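You operate a simulated robot arm through the tools that you are given. There is no shell and no other tool.

The job below is to be done with a simulated robot arm. You get a single attempt, and the scene is never put back.

TASK
Brush and wipe the teal-banded plate, then shut brush and cloth in the small green drawer.
Fine: orange brush for the dust, teal cloth for the smear; the drawer of the small steel table; the plate stays. Where these are worked on the way, their far stop is far enough and under half their travel is too little: small green drawer.

The check looks at the end state, three seconds after you hand in, the way a careful person would. Anything else that was tipped, shoved, dropped, spilled or broken makes it a failure. Flat cloth is picked up by pressing the open fingertips on it (5 to 10 N) and closing them slowly along it; thin cloth reads only 2 to 8 mm in the jaws.

THE ROBOT
A 7-joint arm with a fingered hand, fixed in place. Base frame: the origin is at the foot of the arm, x ahead of it, y to its left, z up. Readings come in mm, rad, newtons and seconds.
With the tool pointing down near the work surface it reaches from about 400 to 740 mm from the base axis. Its first joint turns from -2.897 to 2.897 rad. Payload 3.4 kg.
The tool frame sits at the grasp point between the pads (the TCP): z along the fingers, y along the line on which they close. The tips reach 25 mm beyond it. The gripper opens to 88 mm. The gripper's body begins 29 mm behind the TCP. The gripper is a hand of 3 fingers: y runs from the thumb to the fingers, the wrist lies at [-13, -106, -174] in the tool frame, and closing takes about 1.5 s.
Orientation is told as [roll, pitch, yaw] about the base's x, y, z axes, in that order, counted from this pose: with the fingers straight down and the wrist toward the robot, the tool's x, y and z point along [0, 1, 0], [1, 0, 0] and [0, 0, -1] of the base frame.

THE INTERFACE
- The arm moves only by the tool apply_moves. Its argument "deltas" is a list of rows, each a list of 6 numbers: the shift along the tool's x, y, z in units of 150 mm (1.0 is 150 mm), then the turn, a rotation vector about the tool's x, y, z in units of 45 degrees (1.0 is 45 degrees). In form: [[tx, ty, tz, ax, ay, az], ...]. A call has 1 to 20 rows; each row is the pose to reach, as a shift and turn from the pose commanded when the call began, along the tool's axes at that moment. "fingers" is the closure, from 0 (fully open) to 1 (shut), set as the call begins (left out, the last holds). A call with a number of a shift or a turn outside -1 to 1 is refused whole. A row lasts 0.2 s, in which the tool goes at most 50 mm and 0.15 rad; a call with a longer step from one row to the next is refused whole, and so is a gripper value outside its range. A pose out of reach is approached as far as the arm can. The call stops where the force on the tool passes 40 N (or 10 N more than at its start, if that is more) or the arm is blocked; 0.2 s more then pass. Each finger travels about 72 mm/s and halts on what it meets, pressing with about 23 N; the grip force reading is that of the motor and also rises with nothing between the fingers. The clock runs only during rows and for 0.2 s after the last one: add rows that repeat a pose to give the fingers time. The reply holds the time, the measured pose of the TCP, the force on the tool along the base axes, the opening and the grip force, in the units named above and with some noise, with the torque about the TCP (base axes, N m) and any sound that the robot's microphone picked up.
- Cameras (640 x 400 px; columns grow to the right, rows downward): "scene" is fixed at [50.5, -650.3, 1341.7]; the picture's right is [0.57, -0.82, 0.00], its down [-0.64, -0.44, -0.63] and it looks along [0.52, 0.36, -0.78] (base axes); focal length 338 px, centre (320, 200). "wrist" rides on the gripper at [58, -85, -100] in the tool frame; the picture's right is [-0.67, 0.35, -0.66], its down [-0.69, -0.63, 0.37] and it looks along [-0.29, 0.69, 0.66] (tool axes); focal length 261 px, centre (320, 200). There is no depth. A picture from a camera that has moved, and an enlarged one, comes with that camera's place and axes in the base frame and with its lens.
- grab_frame(camera): a new picture of that camera. It takes no simulated time.
- raise_lower(by): slides the trunk up (or, below 0, down) by that many mm; the arm rides with it, the base frame stays. It gives what a move gives, with no picture.
- finger_targets(index, middle, thumb_bend, thumb_turn): sets how far each is bent, from 0 (flat) to 1 (curled in); at 0.3 the hand is open as for a grip, at 0.7 the pads meet at the TCP. One left out holds its place. A second passes; each finger stops where it meets its share of the squeeze, and holds until it gets a number again. A gripper value or a shape takes the hand back. It gives what a move gives, with no picture; readings hold the bend of each and the force on the fingers (four entries, about 0 where the hand has none), thumb and palm. thumb_turn goes from beside the hand (0) to across from the fingers (1), as for a grip.
- set_grasp(shape): the hand has 3 fingers and takes this shape, open, in about a second: jaw (thumb against the fingers, like two jaws); tri (thumb and two fingers); tip (a fingertip pinch); poke (one finger out to press); point (the index stretched); flat (the hand flat); cup (the hand cupped); fist (a fist). The gripper value then closes the fingers along that shape, each until it touches; the sizes above hold for jaw. It gives what a move gives, with no picture.
- inspect(camera, box): a new picture of the part [left, top, right, bottom] of that camera's present view, enlarged. It takes no simulated time.
- sign_off(): hands the job in; it is judged then, once.

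Nothing tells you positions but the pictures and the camera data. Unless the task says otherwise, let go and move clear before handing in.

The tools are called after "Request:" as a command line: name --pt "numbers of a row" for each row, then --argument value for the rest, lists and objects as JSON in quotes. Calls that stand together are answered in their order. apply_moves: Moves the arm, as the interface text tells. Its arguments: {"type":"object","properties":{"deltas":{"type":"array"},"fingers":{"type":"number"}},"required":["deltas"]} The other tools are called the same way: raise_lower (by) slides the trunk up or down; set_grasp (shape) gives the hand a shape; finger_targets (index, middle, thumb_bend, thumb_turn) moves the fingers one by one; grab_frame (camera) takes a picture; inspect (camera, box) takes an enlarged picture of a part of a camera's view; sign_off () hands the job in.

At the start:

```text
time: 0.0
position: [213.5, -341.7, 1054.9]
tcp_rot: [-0.001, -0.001, 0.001]
force: [0.1, 0.1, 0.6]
wrist_torque: [-0.03, -0.01, -0.01]
finger_gap: 87.6
grip_force: 0.1
shape: jaw
bend: [0.3, 0.3, 0.3, 0.98]
finger forces: [0.0, 0.0, 0.0, 0.0, 0.0, 0.0]
trunk travel left (down, up): [-475.0, 115.0]
```

scene: 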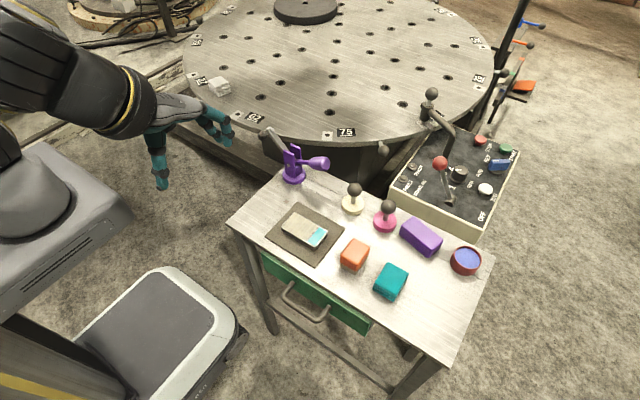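
wrist: 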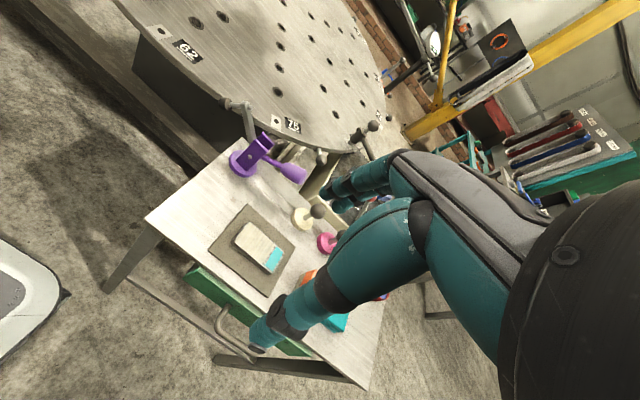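

I see a small steel table with a green drawer, a mat with a teal-banded plate, an orange block (the brush?) and a teal block (the cloth?). I'll look closer before moving.

Request:
inspect --camera "scene" --box '[220, 160, 420, 285]'

Request:
inspect --camera "scene" --box '[320, 180, 520, 305]'

Request:
inspect --camera "scene" --box '[220, 230, 460, 380]'

Request:
inspect --camera "wrist" --box '[160, 160, 400, 310]'

```text
3.20 times, centred on (320, 222) of scene
camera zoom: at [50.5, -650.3, 1341.7], right [0.57, -0.82, 0.0], down [-0.64, -0.44, -0.63], along [0.52, 0.36, -0.78], focal length 1082 px, centre (320, 128)
```

zoom: 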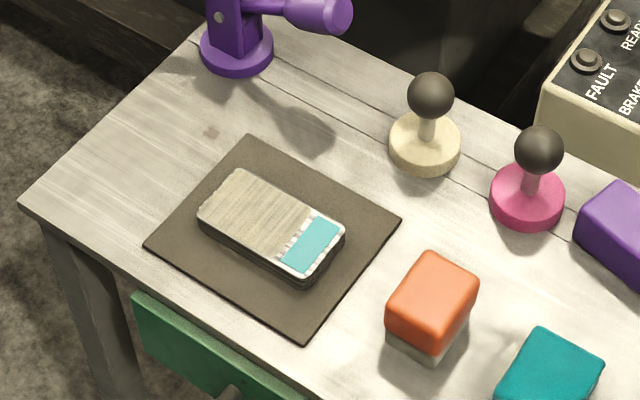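

```text
3.20 times, centred on (420, 242) of scene
camera zoom: at [50.5, -650.3, 1341.7], right [0.57, -0.82, 0.0], down [-0.64, -0.44, -0.63], along [0.52, 0.36, -0.78], focal length 1082 px, centre (0, 64)
```

zoom: 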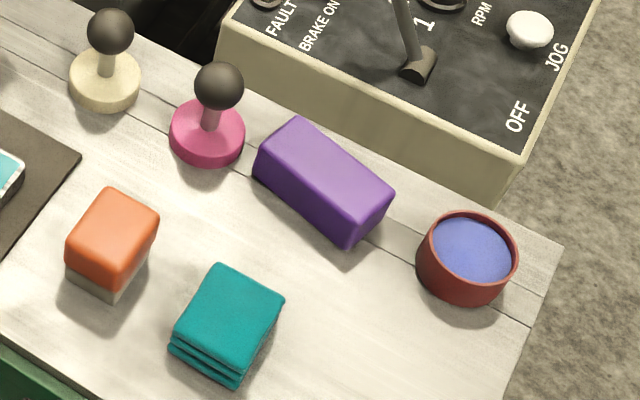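

```text
2.67 times, centred on (340, 305) of scene
camera zoom: at [50.5, -650.3, 1341.7], right [0.57, -0.82, 0.0], down [-0.64, -0.44, -0.63], along [0.52, 0.36, -0.78], focal length 902 px, centre (267, -80)
```

zoom: 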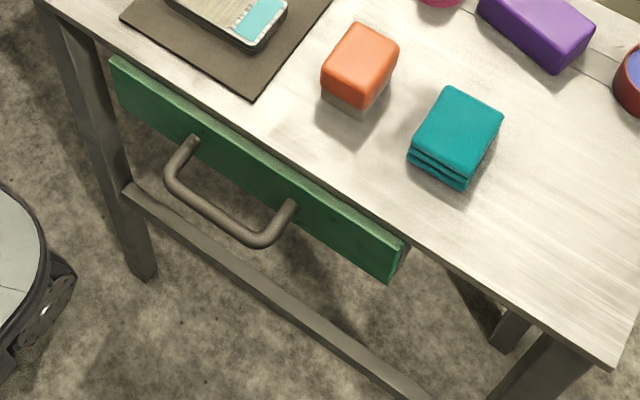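

```text
2.67 times, centred on (280, 235) of wrist
camera zoom: at [129.6, -281.8, 1154.4], right [0.35, -0.67, 0.66], down [-0.63, -0.69, -0.37], along [0.69, -0.29, -0.66], focal length 695 px, centre (427, 107)
```

zoom: 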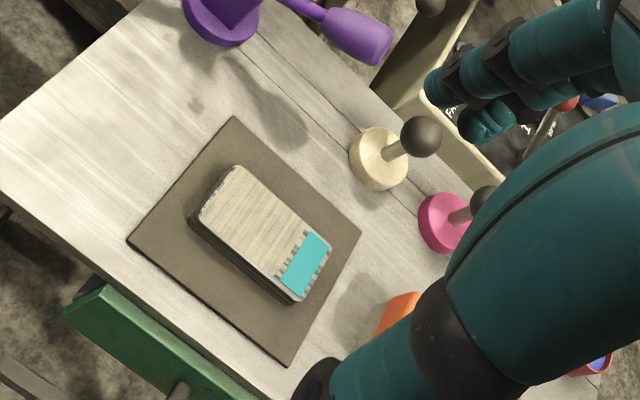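

The table top seems to be at about z≈745 mm, spanning x≈280–500 and y≈-245 to -748, with the mat and plate near (357,-397), the orange brush near (360,-517) and the teal folded cloth near (358,-598). I'll zoom in on the plate and drawer for details before moving.

Request:
inspect --camera "scene" --box '[270, 200, 350, 250]'

Request:
inspect --camera "scene" --box '[330, 230, 426, 290]'

Request:
inspect --camera "scene" --box '[250, 240, 378, 340]'

Request:
inspect --camera "wrist" --box '[210, 200, 306, 280]'

Request:
inspect --camera "wrist" --box '[90, 240, 410, 400]'

```text
8.00 times, centred on (310, 225) of scene
camera zoom: at [50.5, -650.3, 1341.7], right [0.57, -0.82, 0.0], down [-0.64, -0.44, -0.63], along [0.52, 0.36, -0.78], focal length 2706 px, centre (400, 0)
```

zoom: 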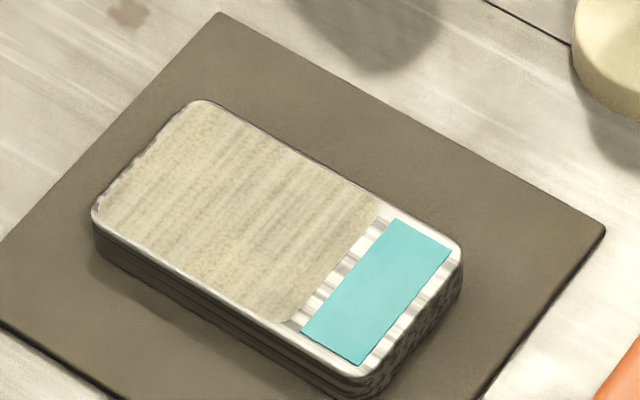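

```text
6.67 times, centred on (378, 260) of scene
camera zoom: at [50.5, -650.3, 1341.7], right [0.57, -0.82, 0.0], down [-0.64, -0.44, -0.63], along [0.52, 0.36, -0.78], focal length 2255 px, centre (-67, -200)
```

zoom: 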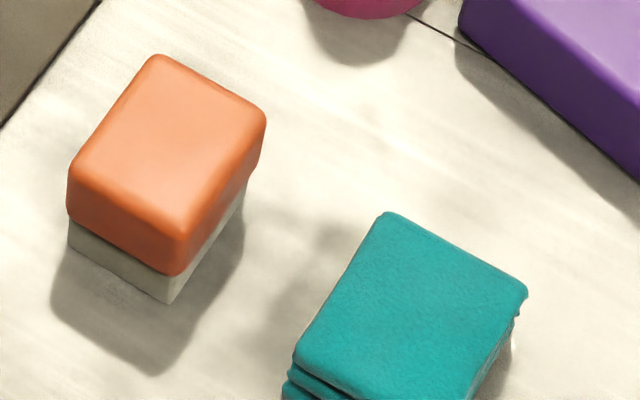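

```text
4.00 times, centred on (314, 290) of scene
camera zoom: at [50.5, -650.3, 1341.7], right [0.57, -0.82, 0.0], down [-0.64, -0.44, -0.63], along [0.52, 0.36, -0.78], focal length 1353 px, centre (344, -160)
```

zoom: 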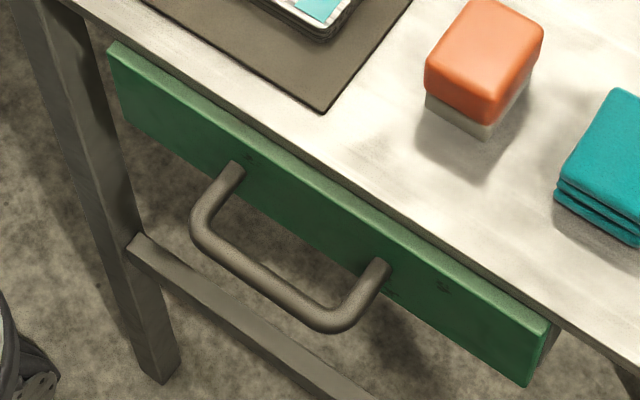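

```text
5.00 times, centred on (258, 240) of wrist
camera zoom: at [129.6, -281.8, 1154.4], right [0.35, -0.67, 0.66], down [-0.63, -0.69, -0.37], along [0.69, -0.29, -0.66], focal length 1303 px, centre (630, 0)
```

zoom: 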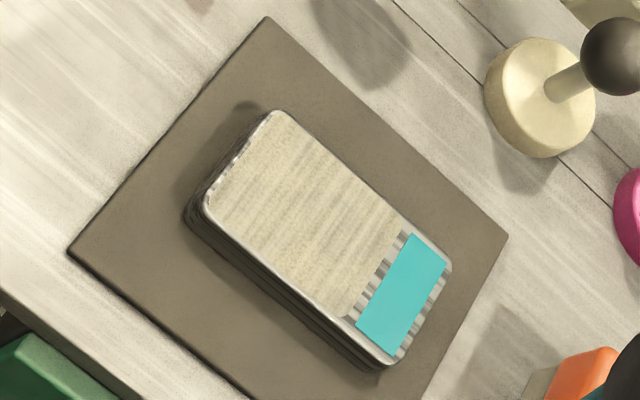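

```text
2.00 times, centred on (250, 320) of wrist
camera zoom: at [129.6, -281.8, 1154.4], right [0.35, -0.67, 0.66], down [-0.63, -0.69, -0.37], along [0.69, -0.29, -0.66], focal length 521 px, centre (460, -40)
```

zoom: 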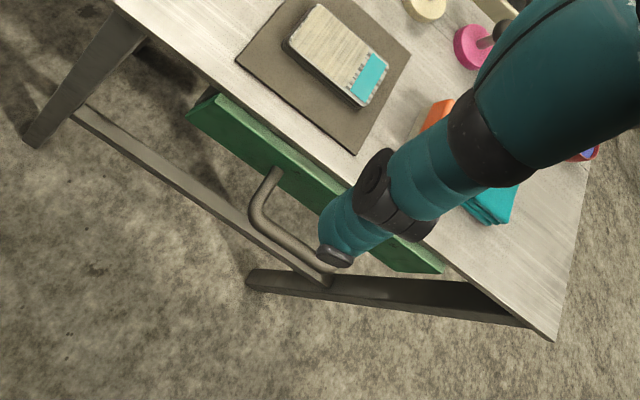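

The plate's top (about 88×43 mm) carries a beige dust layer beside its teal band. The drawer front is at about x≈282 and z 640–725, and the handle bar is near (246,-466,665). I'll lower the trunk first, in clear space in front of the table.

Request:
raise_lower --by -200

Request:
grab_frame --camera "scene"

Request:
grab_frame --camera "wrist"

```text
time: 2.2
position: [215.9, -342.2, 854.0]
tcp_rot: [0.0, 0.001, 0.0]
force: [0.3, 0.4, 0.7]
wrist_torque: [0.0, 0.02, 0.02]
finger_gap: 87.7
grip_force: 0.0
shape: jaw
bend: [0.3, 0.3, 0.3, 0.98]
finger forces: [0.1, 0.1, 0.1, 0.2, 0.0, 0.1]
trunk travel left (down, up): [-275.0, 315.0]
```

```text
taken
```

scene: 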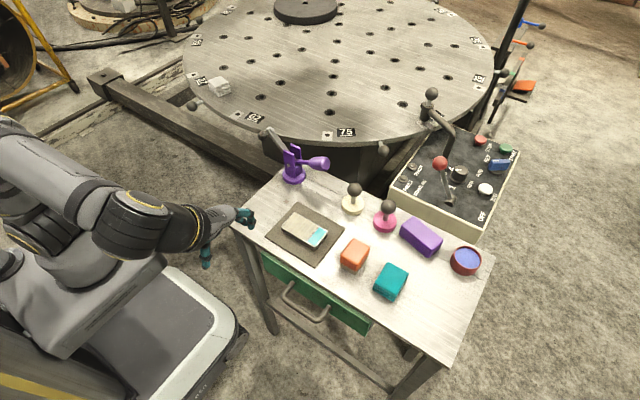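

```text
taken
camera wrist: at [129.6, -281.8, 954.4], right [0.35, -0.67, 0.66], down [-0.63, -0.69, -0.37], along [0.69, -0.29, -0.66], focal length 261 px, centre (320, 200)
```

wrist: 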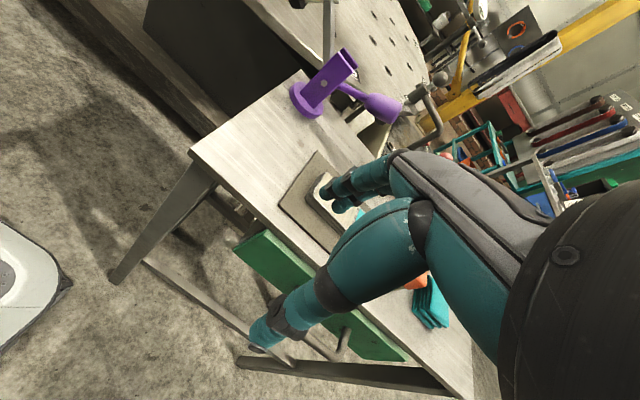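

The arm now hovers left of the table front. Next I'll move the hand to a spot in front of the drawer handle, at about (200,-466,800), and start tilting the fingers forward.

Request:
apply_moves --pt "-0.138 -0.018 0.06 0 0 0" --pt "-0.276 -0.036 0.12 0 0 0" --pt "-0.414 -0.054 0.18 0 0 0" --pt "-0.552 -0.072 0.24 0 0 0" --pt "-0.69 -0.09 0.3 0 0 0" --pt "-0.827 -0.107 0.36 0 0 0"

```text
time: 3.6
position: [195.9, -467.1, 798.8]
tcp_rot: [0.0, 0.001, -0.003]
force: [0.7, -0.6, 0.2]
wrist_torque: [-0.02, -0.02, -0.03]
finger_gap: 87.7
grip_force: 0.0
shape: jaw
bend: [0.3, 0.3, 0.3, 0.98]
finger forces: [0.0, 0.1, 0.0, 0.1, 0.0, 0.1]
trunk travel left (down, up): [-275.0, 315.0]
```

I'm in front of the handle, and the next step is a 45° forward tilt with the fingers partly closed.

Request:
apply_moves --pt "0 0 0 -0.167 0 0" --pt "0 0 0 -0.333 0 0" --pt "0 0 0 -0.5 0 0" --pt "0 0 0 -0.667 0 0" --pt "0 0 0 -0.833 0 0" --pt "0 0 0 -1.0 0 0" --fingers 0.3

Request:
grab_frame --camera "scene"

Request:
grab_frame --camera "wrist"

```text
time: 5.0
position: [198.1, -465.6, 799.0]
tcp_rot: [-0.002, -0.787, 0.0]
force: [0.1, 0.1, 0.4]
wrist_torque: [-0.02, -0.01, 0.01]
finger_gap: 61.8
grip_force: 0.0
shape: jaw
bend: [0.27, 0.37, 0.58, 0.99]
finger forces: [0.0, 0.0, 0.0, 0.0, 0.0, 0.0]
trunk travel left (down, up): [-275.0, 315.0]
```

```text
taken
```

scene: 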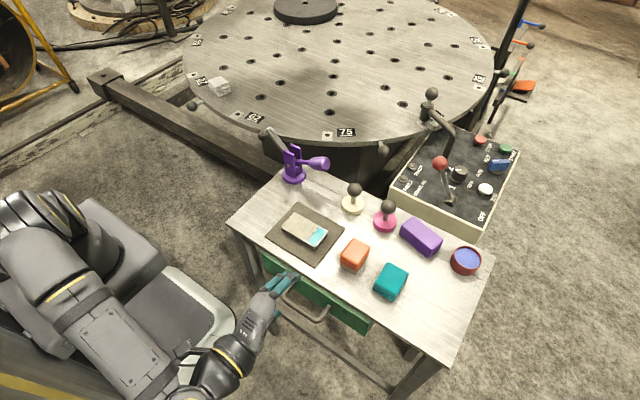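

```text
taken
camera wrist: at [67.5, -405.8, 810.8], right [-0.22, -0.67, 0.71], down [-0.19, -0.69, -0.7], along [0.96, -0.29, 0.03], focal length 261 px, centre (320, 200)
```

wrist: 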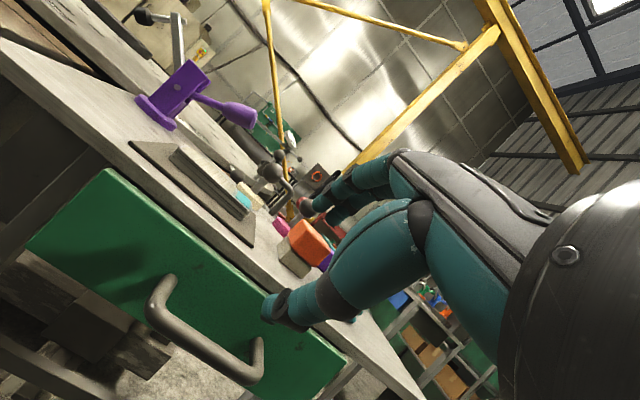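

The tilt works, and triangulating again puts the handle bar at about x≈239, z≈692, y from -434 to -515, with the drawer front at x≈270. I'll keep tilting until the fingers are nearly horizontal.

Request:
apply_moves --pt "0 0 0 -0.148 0 0" --pt "0 0 0 -0.296 0 0" --pt "0 0 0 -0.444 0 0" --pt "0 0 0 -0.592 0 0" --pt "0 0 0 -0.74 0 0" --pt "0 0 0 -0.889 0 0"

Request:
grab_frame --camera "scene"

Request:
grab_frame --camera "wrist"

```text
time: 6.4
position: [198.6, -465.1, 799.9]
tcp_rot: [-0.014, -1.486, 0.011]
force: [0.0, 0.6, -0.4]
wrist_torque: [0.02, -0.01, 0.04]
finger_gap: 61.9
grip_force: 0.1
shape: jaw
bend: [0.27, 0.37, 0.58, 0.99]
finger forces: [0.1, 0.1, 0.1, 0.0, 0.0, 0.1]
trunk travel left (down, up): [-275.0, 315.0]
```

```text
taken
```

scene: 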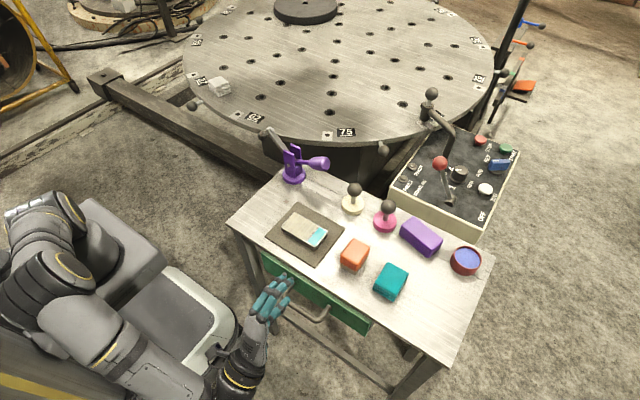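

```text
taken
camera wrist: at [92.2, -405.7, 725.0], right [-0.62, -0.67, 0.4], down [0.31, -0.69, -0.66], along [0.72, -0.29, 0.64], focal length 261 px, centre (320, 200)
```

wrist: 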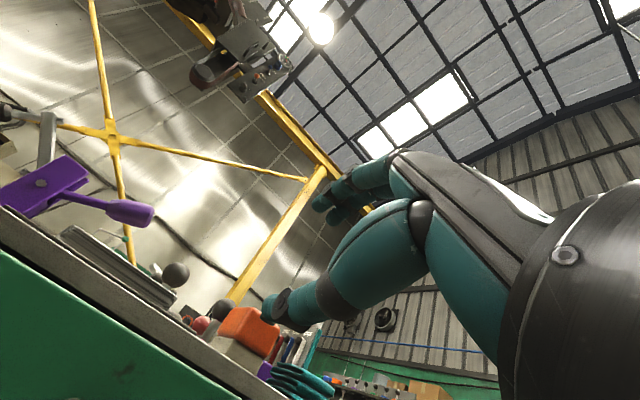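

The near-horizontal pose is reachable. I'll back off slightly, then lower the trunk to the handle's height.

Request:
apply_moves --pt "-0.03 -0.006 -0.066 0 0 0" --pt "-0.06 -0.011 -0.133 0 0 0"

Request:
raise_lower --by -107

Request:
inspect --camera "scene" --box '[200, 230, 392, 350]'

Request:
grab_frame --camera "wrist"

```text
time: 7.0
position: [178.1, -475.1, 800.5]
tcp_rot: [0.0, -1.483, 0.0]
force: [0.9, -1.6, 0.0]
wrist_torque: [-0.02, -0.02, 0.01]
finger_gap: 62.0
grip_force: 0.1
shape: jaw
bend: [0.27, 0.37, 0.58, 0.99]
finger forces: [0.0, 0.0, 0.0, 0.1, 0.1, 0.1]
trunk travel left (down, up): [-275.0, 315.0]
```

```text
time: 8.4
position: [177.5, -474.4, 694.1]
tcp_rot: [0.0, -1.484, -0.001]
force: [0.3, -0.1, -0.5]
wrist_torque: [-0.01, -0.01, 0.01]
finger_gap: 61.5
grip_force: 0.1
shape: jaw
bend: [0.27, 0.37, 0.58, 0.99]
finger forces: [0.1, 0.0, 0.0, 0.0, 0.0, 0.0]
trunk travel left (down, up): [-168.0, 422.0]
```

```text
3.33 times, centred on (296, 290) of scene
camera zoom: at [50.5, -650.3, 1341.7], right [0.57, -0.82, 0.0], down [-0.64, -0.44, -0.63], along [0.52, 0.36, -0.78], focal length 1127 px, centre (400, -100)
```

zoom: 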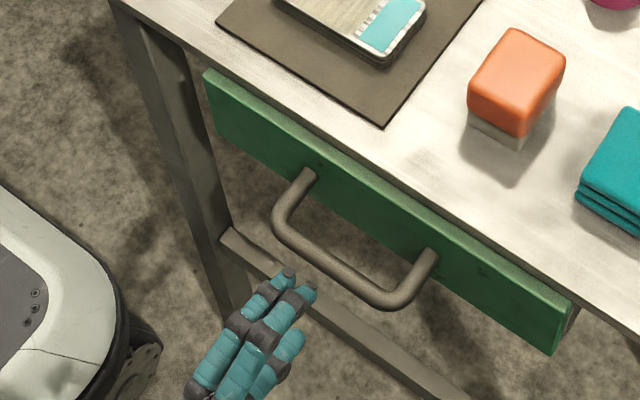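

```text
taken
camera wrist: at [72.1, -414.8, 618.5], right [-0.62, -0.67, 0.4], down [0.31, -0.69, -0.66], along [0.72, -0.29, 0.63], focal length 261 px, centre (320, 200)
```

wrist: 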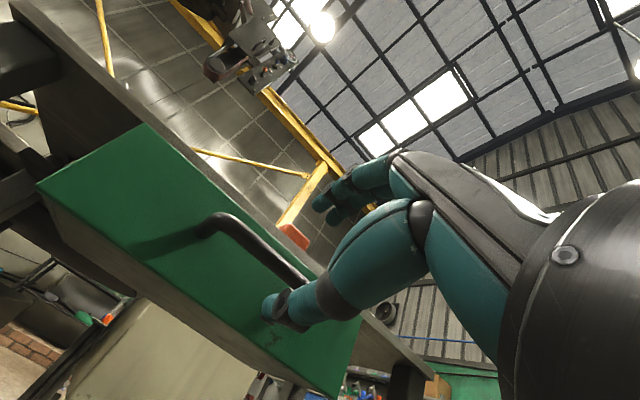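

The fingers are level with the bar, with two fingers above and the thumb below. I'll advance to straddle the bar and then close on it.

Request:
apply_moves --pt "0 0.002 0.068 0 0 0" --pt "0 0.004 0.136 0 0 0" --pt "0 0.006 0.204 0 0 0" --pt "0 0.008 0.272 0 0 0" --pt "0 0.01 0.34 0 0 0"

Request:
inspect --camera "scene" --box '[232, 240, 360, 320]'

Request:
grab_frame --camera "wrist"

```text
time: 9.6
position: [230.3, -474.3, 690.7]
tcp_rot: [0.001, -1.485, 0.001]
force: [0.8, 0.5, 0.0]
wrist_torque: [-0.01, -0.03, -0.01]
finger_gap: 61.7
grip_force: 0.0
shape: jaw
bend: [0.27, 0.37, 0.58, 0.99]
finger forces: [0.1, 0.1, 0.1, 0.1, 0.0, 0.0]
trunk travel left (down, up): [-168.0, 422.0]
```

```text
5.00 times, centred on (296, 280) of scene
camera zoom: at [50.5, -650.3, 1341.7], right [0.57, -0.82, 0.0], down [-0.64, -0.44, -0.63], along [0.52, 0.36, -0.78], focal length 1691 px, centre (440, -200)
```

zoom: 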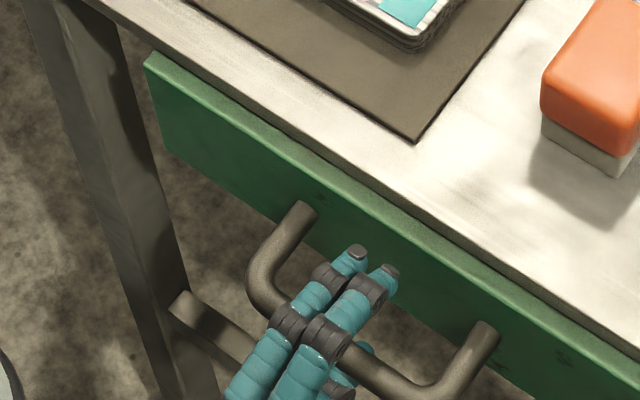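

```text
taken
camera wrist: at [123.5, -415.0, 616.3], right [-0.62, -0.67, 0.4], down [0.31, -0.69, -0.66], along [0.72, -0.29, 0.63], focal length 261 px, centre (320, 200)
```

wrist: 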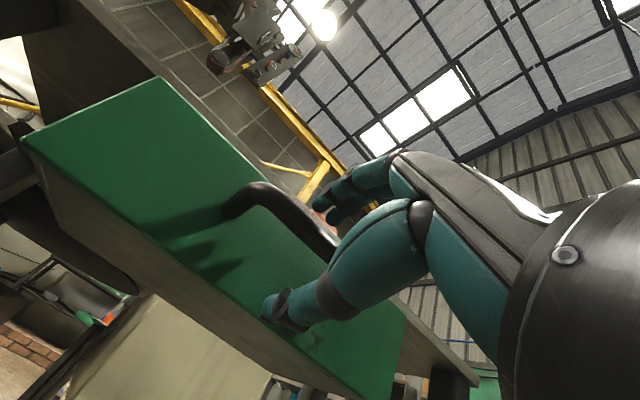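

The bar lies between the fingers and the thumb, so I'll close on it now.

Request:
apply_moves --pt "0 0 0 0 0 0" --pt "0 0 0 0 0 0" --pt "0 0 0 0 0 0" --pt "0 0 0 0 0 0" --pt "0 0 0 0 0 0" --pt "0 0 0 0 0 0" --pt "0 0 0 0 0 0" --fingers 1.0

Request:
inspect --camera "scene" --box '[232, 240, 360, 320]'

```text
time: 11.2
position: [229.0, -474.6, 691.6]
tcp_rot: [0.01, -1.481, -0.008]
force: [1.5, 2.2, -5.9]
wrist_torque: [-0.02, 0.01, 0.0]
finger_gap: 0.3
grip_force: 23.1
shape: jaw
bend: [0.7, 0.7, 0.72, 1.0]
finger forces: [4.5, 0.1, 0.1, 0.0, 24.9, 0.1]
trunk travel left (down, up): [-168.0, 422.0]
```

```text
5.00 times, centred on (296, 280) of scene
camera zoom: at [50.5, -650.3, 1341.7], right [0.57, -0.82, 0.0], down [-0.64, -0.44, -0.63], along [0.52, 0.36, -0.78], focal length 1691 px, centre (440, -200)
```

zoom: 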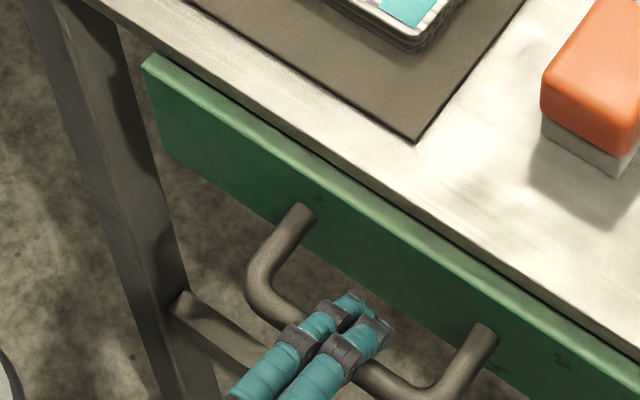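

The gap reads almost zero, so I need to see whether the bar sits in the crook of the closed fingers.

Request:
inspect --camera "wrist" --box '[180, 120, 420, 340]'

Request:
inspect --camera "scene" --box '[270, 280, 334, 320]'

```text
1.82 times, centred on (300, 230) of wrist
camera zoom: at [123.6, -415.1, 615.9], right [-0.62, -0.67, 0.4], down [0.31, -0.69, -0.66], along [0.72, -0.29, 0.63], focal length 474 px, centre (356, 146)
```

zoom: 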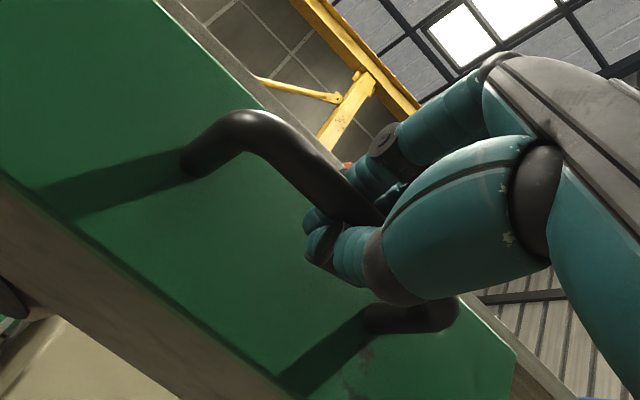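

```text
10.00 times, centred on (302, 300) of scene
camera zoom: at [50.5, -650.3, 1341.7], right [0.57, -0.82, 0.0], down [-0.64, -0.44, -0.63], along [0.52, 0.36, -0.78], focal length 3382 px, centre (500, -800)
```

zoom: 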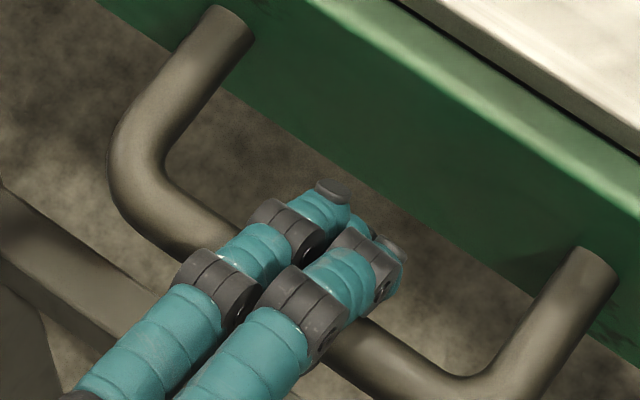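

The bar is enclosed in the loop of thumb and fingers. I'll pull straight back along -x.

Request:
apply_moves --pt "0 -0.0058 -0.0664 0 0 0" --pt "0 -0.0116 -0.1328 0 0 0" --pt "0 -0.0174 -0.1992 0 0 0" --pt "0 -0.0232 -0.2656 0 0 0" --pt "0 -0.029 -0.332 0 0 0" --pt "0 -0.0348 -0.3984 0 0 0" --pt "0 -0.0406 -0.4648 0 0 0" --pt "0 -0.0464 -0.5312 0 0 0"

Request:
grab_frame --camera "scene"

```text
time: 13.0
position: [149.0, -474.6, 690.5]
tcp_rot: [0.004, -1.482, -0.003]
force: [-0.6, 1.3, -6.3]
wrist_torque: [0.0, 0.0, 0.03]
finger_gap: 0.0
grip_force: 22.4
shape: jaw
bend: [0.7, 0.7, 0.72, 1.0]
finger forces: [3.6, 0.1, 0.0, 0.0, 2.1, 0.0]
trunk travel left (down, up): [-168.0, 422.0]
```

```text
taken
```

scene: 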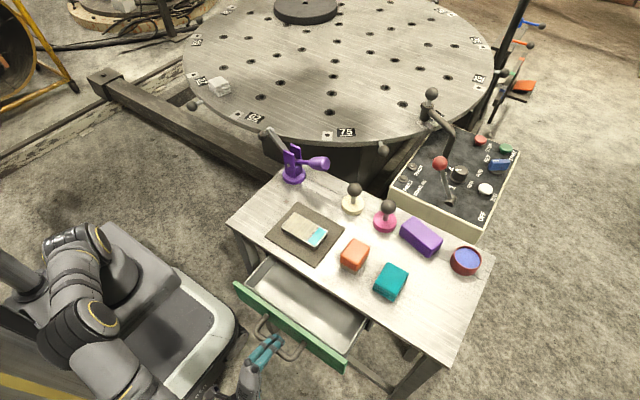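

The drawer is sliding open nicely with little force. I'll keep pulling.

Request:
apply_moves --pt "0 -0.0058 -0.0664 0 0 0" --pt "0 -0.0116 -0.1328 0 0 0" --pt "0 -0.0174 -0.1992 0 0 0" --pt "0 -0.0232 -0.2656 0 0 0" --pt "0 -0.029 -0.332 0 0 0"

Request:
inspect --camera "scene" --box '[200, 220, 424, 360]'

```text
time: 14.2
position: [100.4, -475.2, 691.4]
tcp_rot: [0.022, -1.481, -0.019]
force: [15.1, 1.1, -8.5]
wrist_torque: [0.06, -0.01, 0.0]
finger_gap: 0.0
grip_force: 22.7
shape: jaw
bend: [0.7, 0.7, 0.72, 1.0]
finger forces: [6.1, 0.4, 0.0, 0.0, 28.3, 0.1]
trunk travel left (down, up): [-168.0, 422.0]
```

```text
2.86 times, centred on (312, 290) of scene
camera zoom: at [50.5, -650.3, 1341.7], right [0.57, -0.82, 0.0], down [-0.64, -0.44, -0.63], along [0.52, 0.36, -0.78], focal length 966 px, centre (343, -57)
```

zoom: 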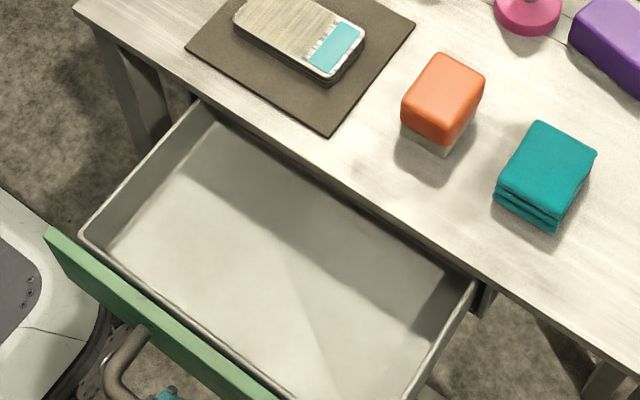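

Resistance went up to 15 N, so the stop may be close. I'll pull a few more millimetres to check.

Request:
apply_moves --pt "0 -0.002 -0.025 0 0 0" --pt "0 -0.004 -0.05 0 0 0"

```text
time: 14.8
position: [98.1, -474.5, 689.8]
tcp_rot: [0.031, -1.481, -0.025]
force: [26.3, -1.9, -3.1]
wrist_torque: [0.03, 0.01, -0.03]
finger_gap: 0.0
grip_force: 23.2
shape: jaw
bend: [0.7, 0.7, 0.72, 1.0]
finger forces: [8.6, 8.4, 0.0, 0.0, 27.0, 0.1]
trunk travel left (down, up): [-168.0, 422.0]
stopped in row 2: the force on the tool passed its limit at 42 N (the readings are from after the stop); the commanded pose is now the measured one
```

The drawer is at its far stop. I'll release the bar and back off.

Request:
apply_moves --pt "0 0 0.02 0 0 0" --pt "0 0 0.02 0 0 0" --pt "0 0 0.02 0 0 0" --pt "0 0 0.02 0 0 0" --pt "0 0 0.02 0 0 0" --pt "0 0 0.02 0 0 0" --pt "0 0 0.02 0 0 0" --fingers 0.2

Request:
grab_frame --camera "scene"

Request:
grab_frame --camera "wrist"

```text
time: 16.4
position: [98.1, -473.8, 691.7]
tcp_rot: [0.007, -1.483, -0.003]
force: [0.1, -0.2, 0.1]
wrist_torque: [0.02, -0.01, -0.01]
finger_gap: 70.2
grip_force: 0.0
shape: jaw
bend: [0.27, 0.34, 0.49, 0.99]
finger forces: [0.0, 0.0, 0.0, 0.0, 0.0, 0.0]
trunk travel left (down, up): [-168.0, 422.0]
```

```text
taken
```

scene: 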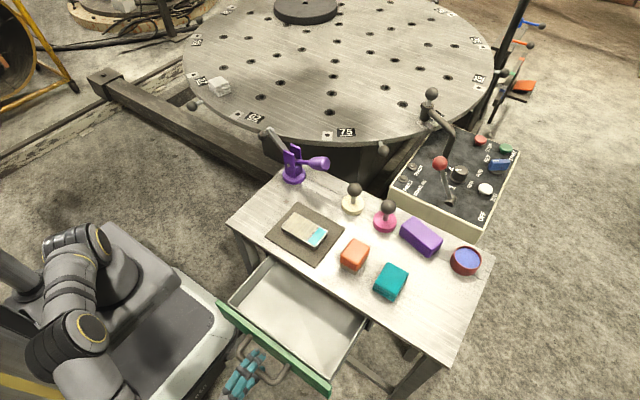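

```text
taken
camera wrist: at [-8.8, -415.1, 616.3], right [-0.62, -0.67, 0.4], down [0.31, -0.68, -0.66], along [0.72, -0.28, 0.63], focal length 261 px, centre (320, 200)
```

wrist: 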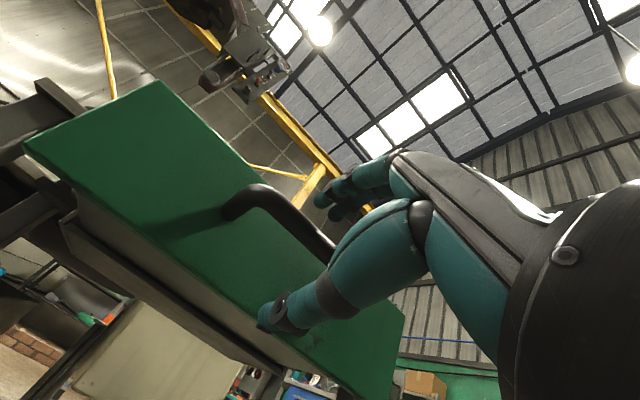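

The bar is free. I'll retreat 42 mm, then raise the trunk.

Request:
apply_moves --pt "0 -0.005 -0.056 0 0 0" --pt "0 -0.01 -0.112 0 0 0" --pt "0 -0.015 -0.168 0 0 0" --pt "0 -0.02 -0.224 0 0 0" --pt "0 -0.025 -0.28 0 0 0"

Request:
inspect --camera "scene" --box '[190, 280, 382, 400]'

```text
time: 17.6
position: [54.3, -474.5, 691.6]
tcp_rot: [0.013, -1.483, -0.011]
force: [-0.5, -0.2, -0.8]
wrist_torque: [-0.01, 0.03, -0.01]
finger_gap: 70.4
grip_force: 0.0
shape: jaw
bend: [0.27, 0.34, 0.49, 0.99]
finger forces: [0.0, 0.0, 0.0, 0.0, 0.1, 0.0]
trunk travel left (down, up): [-168.0, 422.0]
```

```text
3.33 times, centred on (286, 340) of scene
camera zoom: at [50.5, -650.3, 1341.7], right [0.57, -0.82, 0.0], down [-0.64, -0.44, -0.63], along [0.52, 0.36, -0.78], focal length 1127 px, centre (433, -267)
```

zoom: 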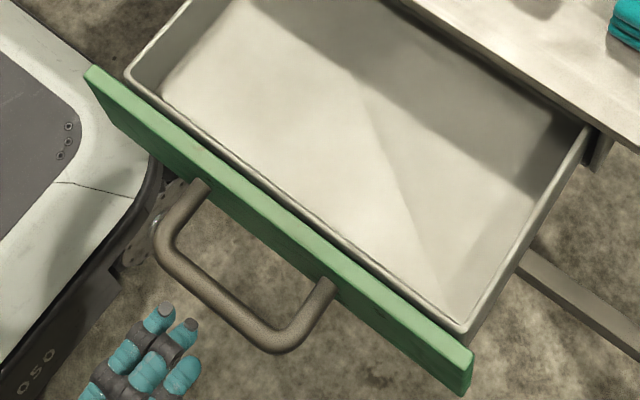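

The hand is clear of the handle. I'll raise the trunk, move forward above the drawer, and bring the fingers back to vertical.

Request:
raise_lower --by 150

Request:
apply_moves --pt "0 0.009 0.1 0 0 0" --pt "0 0.018 0.2 0 0 0" --pt "0 0.027 0.3 0 0 0" --pt "0 0.036 0.4 0 0 0" --pt "0 0.045 0.5 0 0 0" --pt "0 0.054 0.6 0 0 0" --pt "0 0.063 0.7 0 0 0" --pt "0 0.075 0.86 0 0 0"

Request:
apply_moves --pt "0 0 0 0.15 0 0" --pt "0 0 0 0.3 0 0" --pt "0 0 0 0.45 0 0" --pt "0 0 0 0.6 0 0" --pt "0 0 0 0.75 0 0" --pt "0 0 0 0.9 0 0"

Request:
apply_moves --pt "0 0 0 0.165 0 0" --pt "0 0 0 0.33 0 0" --pt "0 0 0 0.495 0 0" --pt "0 0 0 0.66 0 0" --pt "0 0 0 0.825 0 0" --pt "0 0 0 0.99 0 0"

```text
time: 19.3
position: [54.2, -475.3, 841.4]
tcp_rot: [0.008, -1.483, -0.003]
force: [-0.3, -0.3, 0.1]
wrist_torque: [0.0, 0.02, 0.03]
finger_gap: 70.4
grip_force: 0.1
shape: jaw
bend: [0.27, 0.34, 0.49, 0.99]
finger forces: [0.0, 0.0, 0.1, 0.0, 0.0, 0.0]
trunk travel left (down, up): [-318.0, 272.0]
```

```text
time: 21.1
position: [184.7, -473.4, 840.6]
tcp_rot: [0.012, -1.485, -0.006]
force: [0.4, -0.7, 1.2]
wrist_torque: [0.02, 0.0, 0.01]
finger_gap: 70.4
grip_force: 0.0
shape: jaw
bend: [0.27, 0.34, 0.49, 0.99]
finger forces: [0.0, 0.1, 0.0, 0.0, 0.0, 0.0]
trunk travel left (down, up): [-318.0, 272.0]
```

```text
time: 22.5
position: [183.1, -474.0, 841.1]
tcp_rot: [0.0, -0.776, 0.0]
force: [0.6, 0.0, -0.4]
wrist_torque: [0.0, -0.02, 0.0]
finger_gap: 70.5
grip_force: 0.0
shape: jaw
bend: [0.27, 0.34, 0.49, 0.99]
finger forces: [0.0, 0.0, 0.0, 0.0, 0.0, 0.0]
trunk travel left (down, up): [-318.0, 272.0]
```

```text
time: 23.9
position: [185.5, -474.3, 841.7]
tcp_rot: [0.0, 0.003, 0.004]
force: [-0.1, 0.0, 0.2]
wrist_torque: [0.0, -0.02, 0.02]
finger_gap: 70.5
grip_force: 0.1
shape: jaw
bend: [0.27, 0.34, 0.49, 0.99]
finger forces: [0.1, 0.1, 0.0, 0.0, 0.1, 0.0]
trunk travel left (down, up): [-318.0, 272.0]
```

The hand is upright again above the open drawer. I'll look again to refine the brush and cloth positions.

Request:
grab_frame --camera "wrist"

Request:
inspect --camera "scene" --box '[320, 220, 432, 290]'

Request:
grab_frame --camera "scene"

```text
taken
camera wrist: at [100.4, -414.9, 941.6], right [0.35, -0.67, 0.65], down [-0.63, -0.69, -0.36], along [0.69, -0.28, -0.66], focal length 261 px, centre (320, 200)
```

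wrist: 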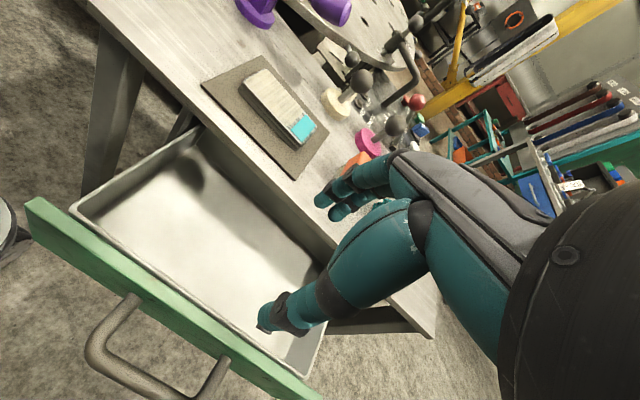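

```text
5.71 times, centred on (376, 255) of scene
camera zoom: at [50.5, -650.3, 1341.7], right [0.57, -0.82, 0.0], down [-0.64, -0.44, -0.63], along [0.52, 0.36, -0.78], focal length 1932 px, centre (0, -114)
```

zoom: 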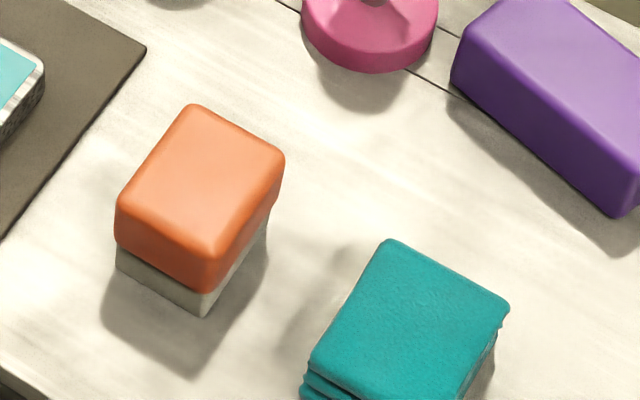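

```text
taken
```

scene: 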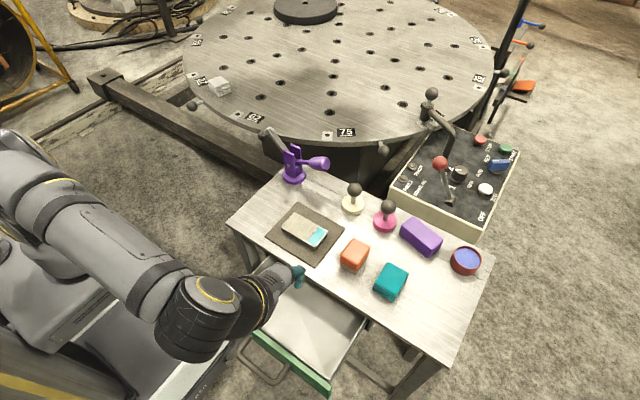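

The brush centre is at about (358,-518), spanning z 745–785. I'll open fully and move above it.

Request:
apply_moves --pt "-0.05 0.13 0 0 0 0" --pt "-0.1 0.26 -0.02 0 0 0" --pt "-0.15 0.39 -0.04 0 0 0" --pt "-0.2 0.52 -0.06 0 0 0" --pt "-0.25 0.65 -0.06 0 0 0" --pt "-0.29 0.8 -0.06 0 0 0" --fingers 0

Request:
apply_moves --pt "0 0.12 0 0 0 0" --pt "0 0.24 0 0 0 0" --pt "0 0.35 0 0 0 0"

Request:
grab_frame --camera "scene"

Request:
grab_frame --camera "wrist"

```text
time: 25.3
position: [303.0, -515.8, 847.6]
tcp_rot: [0.001, 0.002, 0.001]
force: [-0.2, -0.3, 0.0]
wrist_torque: [0.05, 0.01, -0.02]
finger_gap: 87.7
grip_force: 0.0
shape: jaw
bend: [0.3, 0.3, 0.3, 0.98]
finger forces: [0.0, 0.0, 0.0, 0.1, 0.0, 0.0]
out of reach, approached as far as the arm can: row 6
trunk travel left (down, up): [-318.0, 272.0]
```

```text
time: 26.1
position: [342.1, -503.2, 843.7]
tcp_rot: [0.001, 0.001, 0.005]
force: [0.1, 0.3, -0.2]
wrist_torque: [0.01, -0.02, -0.01]
finger_gap: 87.6
grip_force: 0.1
shape: jaw
bend: [0.3, 0.3, 0.3, 0.98]
finger forces: [0.1, 0.1, 0.1, 0.1, 0.1, 0.1]
out of reach, approached as far as the arm can: row 1, 2, 3
trunk travel left (down, up): [-318.0, 272.0]
```

```text
taken
```

scene: 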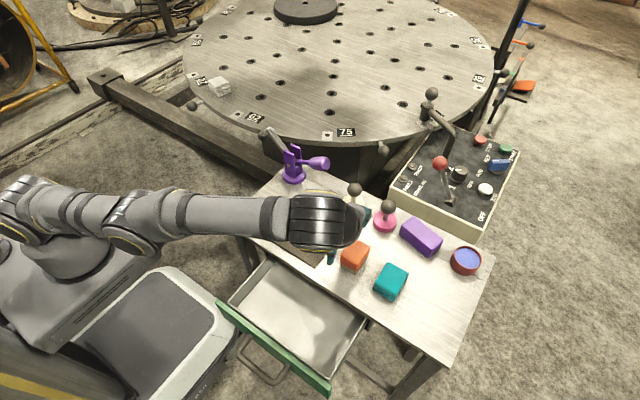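

```text
taken
camera wrist: at [257.1, -444.6, 944.2], right [0.35, -0.67, 0.65], down [-0.63, -0.69, -0.37], along [0.69, -0.28, -0.66], focal length 261 px, centre (320, 200)
```

wrist: 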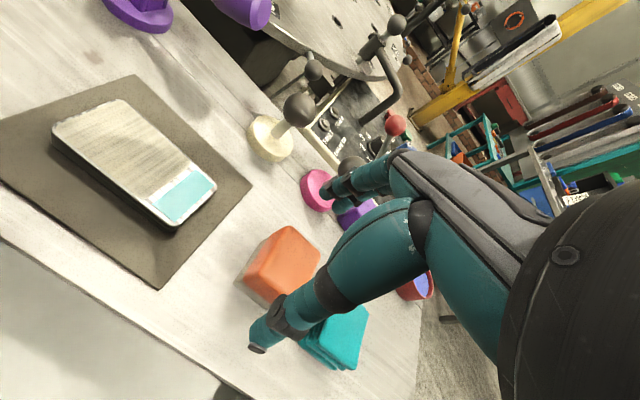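

The arm is fully stretched here, so the target is out of reach at this trunk height. The wrist appears to sit above the shoulder, so I'll raise the trunk and then reach down.

Request:
raise_lower --by 120

Request:
apply_moves --pt "-0.02 0.03 0.2 0 0 0" --pt "-0.05 0.06 0.4 0 0 0" --pt "-0.09 0.09 0.6 0 0 0" --pt "-0.1 0.105 0.7 0 0 0"

Request:
grab_frame --camera "scene"

```text
time: 27.6
position: [341.4, -504.9, 963.1]
tcp_rot: [0.001, 0.002, 0.003]
force: [-0.3, 0.6, -0.2]
wrist_torque: [0.0, -0.06, -0.02]
finger_gap: 87.5
grip_force: 0.1
shape: jaw
bend: [0.3, 0.3, 0.3, 0.98]
finger forces: [0.0, 0.0, 0.0, 0.1, 0.0, 0.0]
trunk travel left (down, up): [-438.0, 152.0]
```

```text
time: 28.6
position: [358.4, -520.7, 860.2]
tcp_rot: [0.002, 0.004, 0.005]
force: [-0.3, 0.4, -1.2]
wrist_torque: [0.01, -0.01, 0.0]
finger_gap: 87.5
grip_force: 0.2
shape: jaw
bend: [0.3, 0.3, 0.3, 0.98]
finger forces: [0.0, 0.0, 0.0, 0.0, 0.0, 0.0]
out of reach, approached as far as the arm can: row 1, 2
trunk travel left (down, up): [-438.0, 152.0]
```

```text
taken
```

scene: 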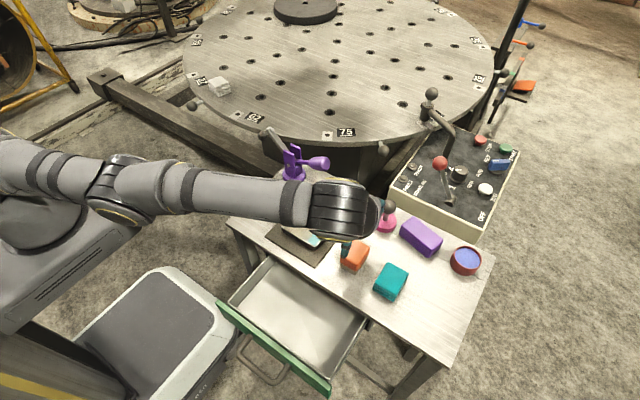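

That worked, and the hand is above the brush. I'll check the alignment before descending.

Request:
grab_frame --camera "wrist"

Request:
inspect --camera "scene" --box '[300, 200, 412, 270]'

```text
taken
camera wrist: at [274.1, -461.5, 960.4], right [0.35, -0.67, 0.65], down [-0.63, -0.69, -0.37], along [0.69, -0.28, -0.66], focal length 261 px, centre (320, 200)
```

wrist: 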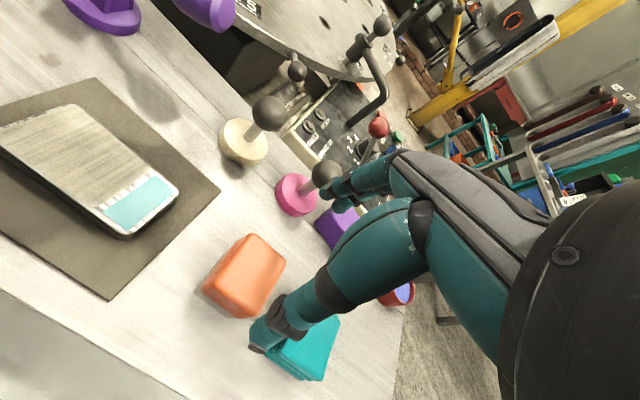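

```text
5.71 times, centred on (356, 235) of scene
camera zoom: at [50.5, -650.3, 1341.7], right [0.57, -0.82, 0.0], down [-0.64, -0.44, -0.63], along [0.52, 0.36, -0.78], focal length 1932 px, centre (114, 0)
```

zoom: 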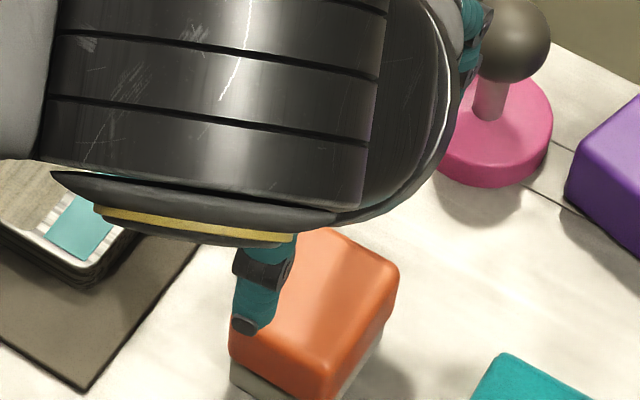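

Request:
inspect --camera "wrist" --box '[190, 220, 318, 340]'

```text
3.33 times, centred on (254, 280) of wrist
camera zoom: at [274.1, -461.5, 960.4], right [0.35, -0.67, 0.65], down [-0.63, -0.69, -0.37], along [0.69, -0.28, -0.66], focal length 869 px, centre (540, -67)
```

zoom: 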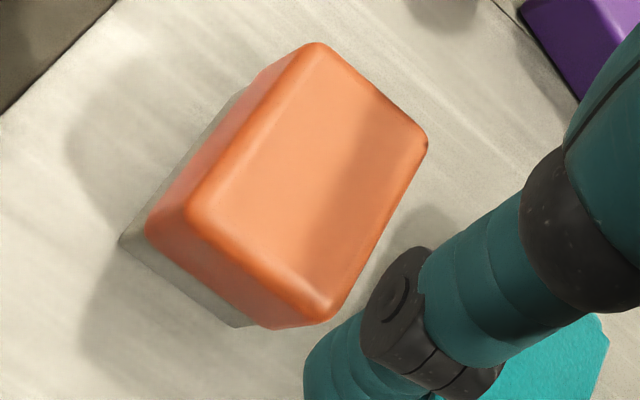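

The brush top measures x 333–380, y -500 to -536, so its centre is about (357,-518). I'll descend around it with the hand open.

Request:
apply_moves --pt "0.018 -0.009 0.1 0 0 0" --pt "0.018 -0.009 0.2 0 0 0" --pt "0.018 -0.009 0.3 0 0 0" --pt "0.018 -0.009 0.38 0 0 0" --pt "0.018 -0.009 0.46 0 0 0" --pt "0.018 -0.009 0.533 0 0 0" --fingers 0

Request:
grab_frame --camera "wrist"

Request:
inspect --camera "scene" --box '[290, 200, 434, 290]'

```text
time: 30.0
position: [359.2, -525.3, 777.2]
tcp_rot: [0.002, 0.0, 0.004]
force: [0.4, 0.7, 0.3]
wrist_torque: [-0.02, -0.01, 0.01]
finger_gap: 87.5
grip_force: 0.1
shape: jaw
bend: [0.3, 0.3, 0.3, 0.98]
finger forces: [0.1, 0.0, 0.0, 0.0, 0.1, 0.0]
out of reach, approached as far as the arm can: row 1, 2, 3, 4, 5, 6
trunk travel left (down, up): [-438.0, 152.0]
```

```text
taken
camera wrist: at [274.7, -465.7, 878.6], right [0.35, -0.67, 0.65], down [-0.63, -0.69, -0.37], along [0.69, -0.28, -0.66], focal length 261 px, centre (320, 200)
```

wrist: 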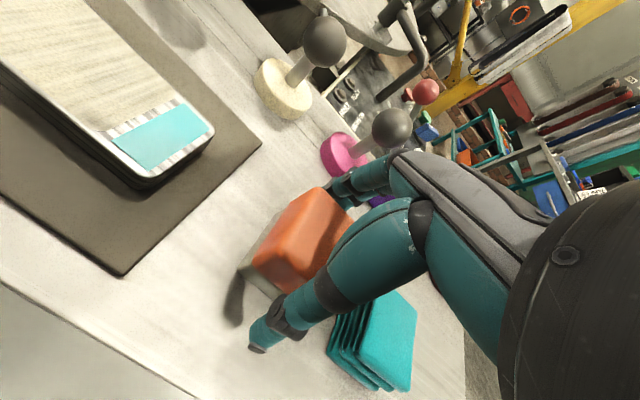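

```text
4.44 times, centred on (362, 245) of scene
camera zoom: at [50.5, -650.3, 1341.7], right [0.57, -0.82, 0.0], down [-0.64, -0.44, -0.63], along [0.52, 0.36, -0.78], focal length 1503 px, centre (133, 0)
```

zoom: 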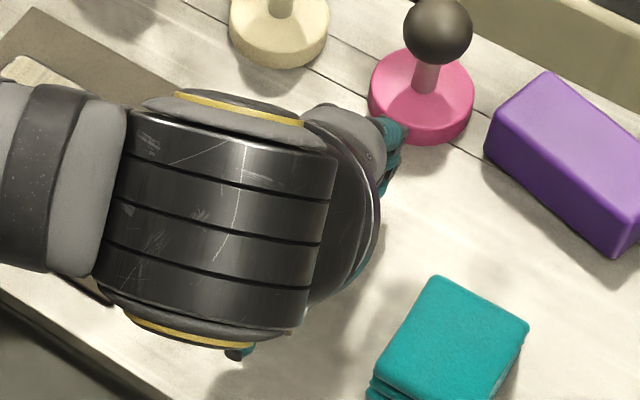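

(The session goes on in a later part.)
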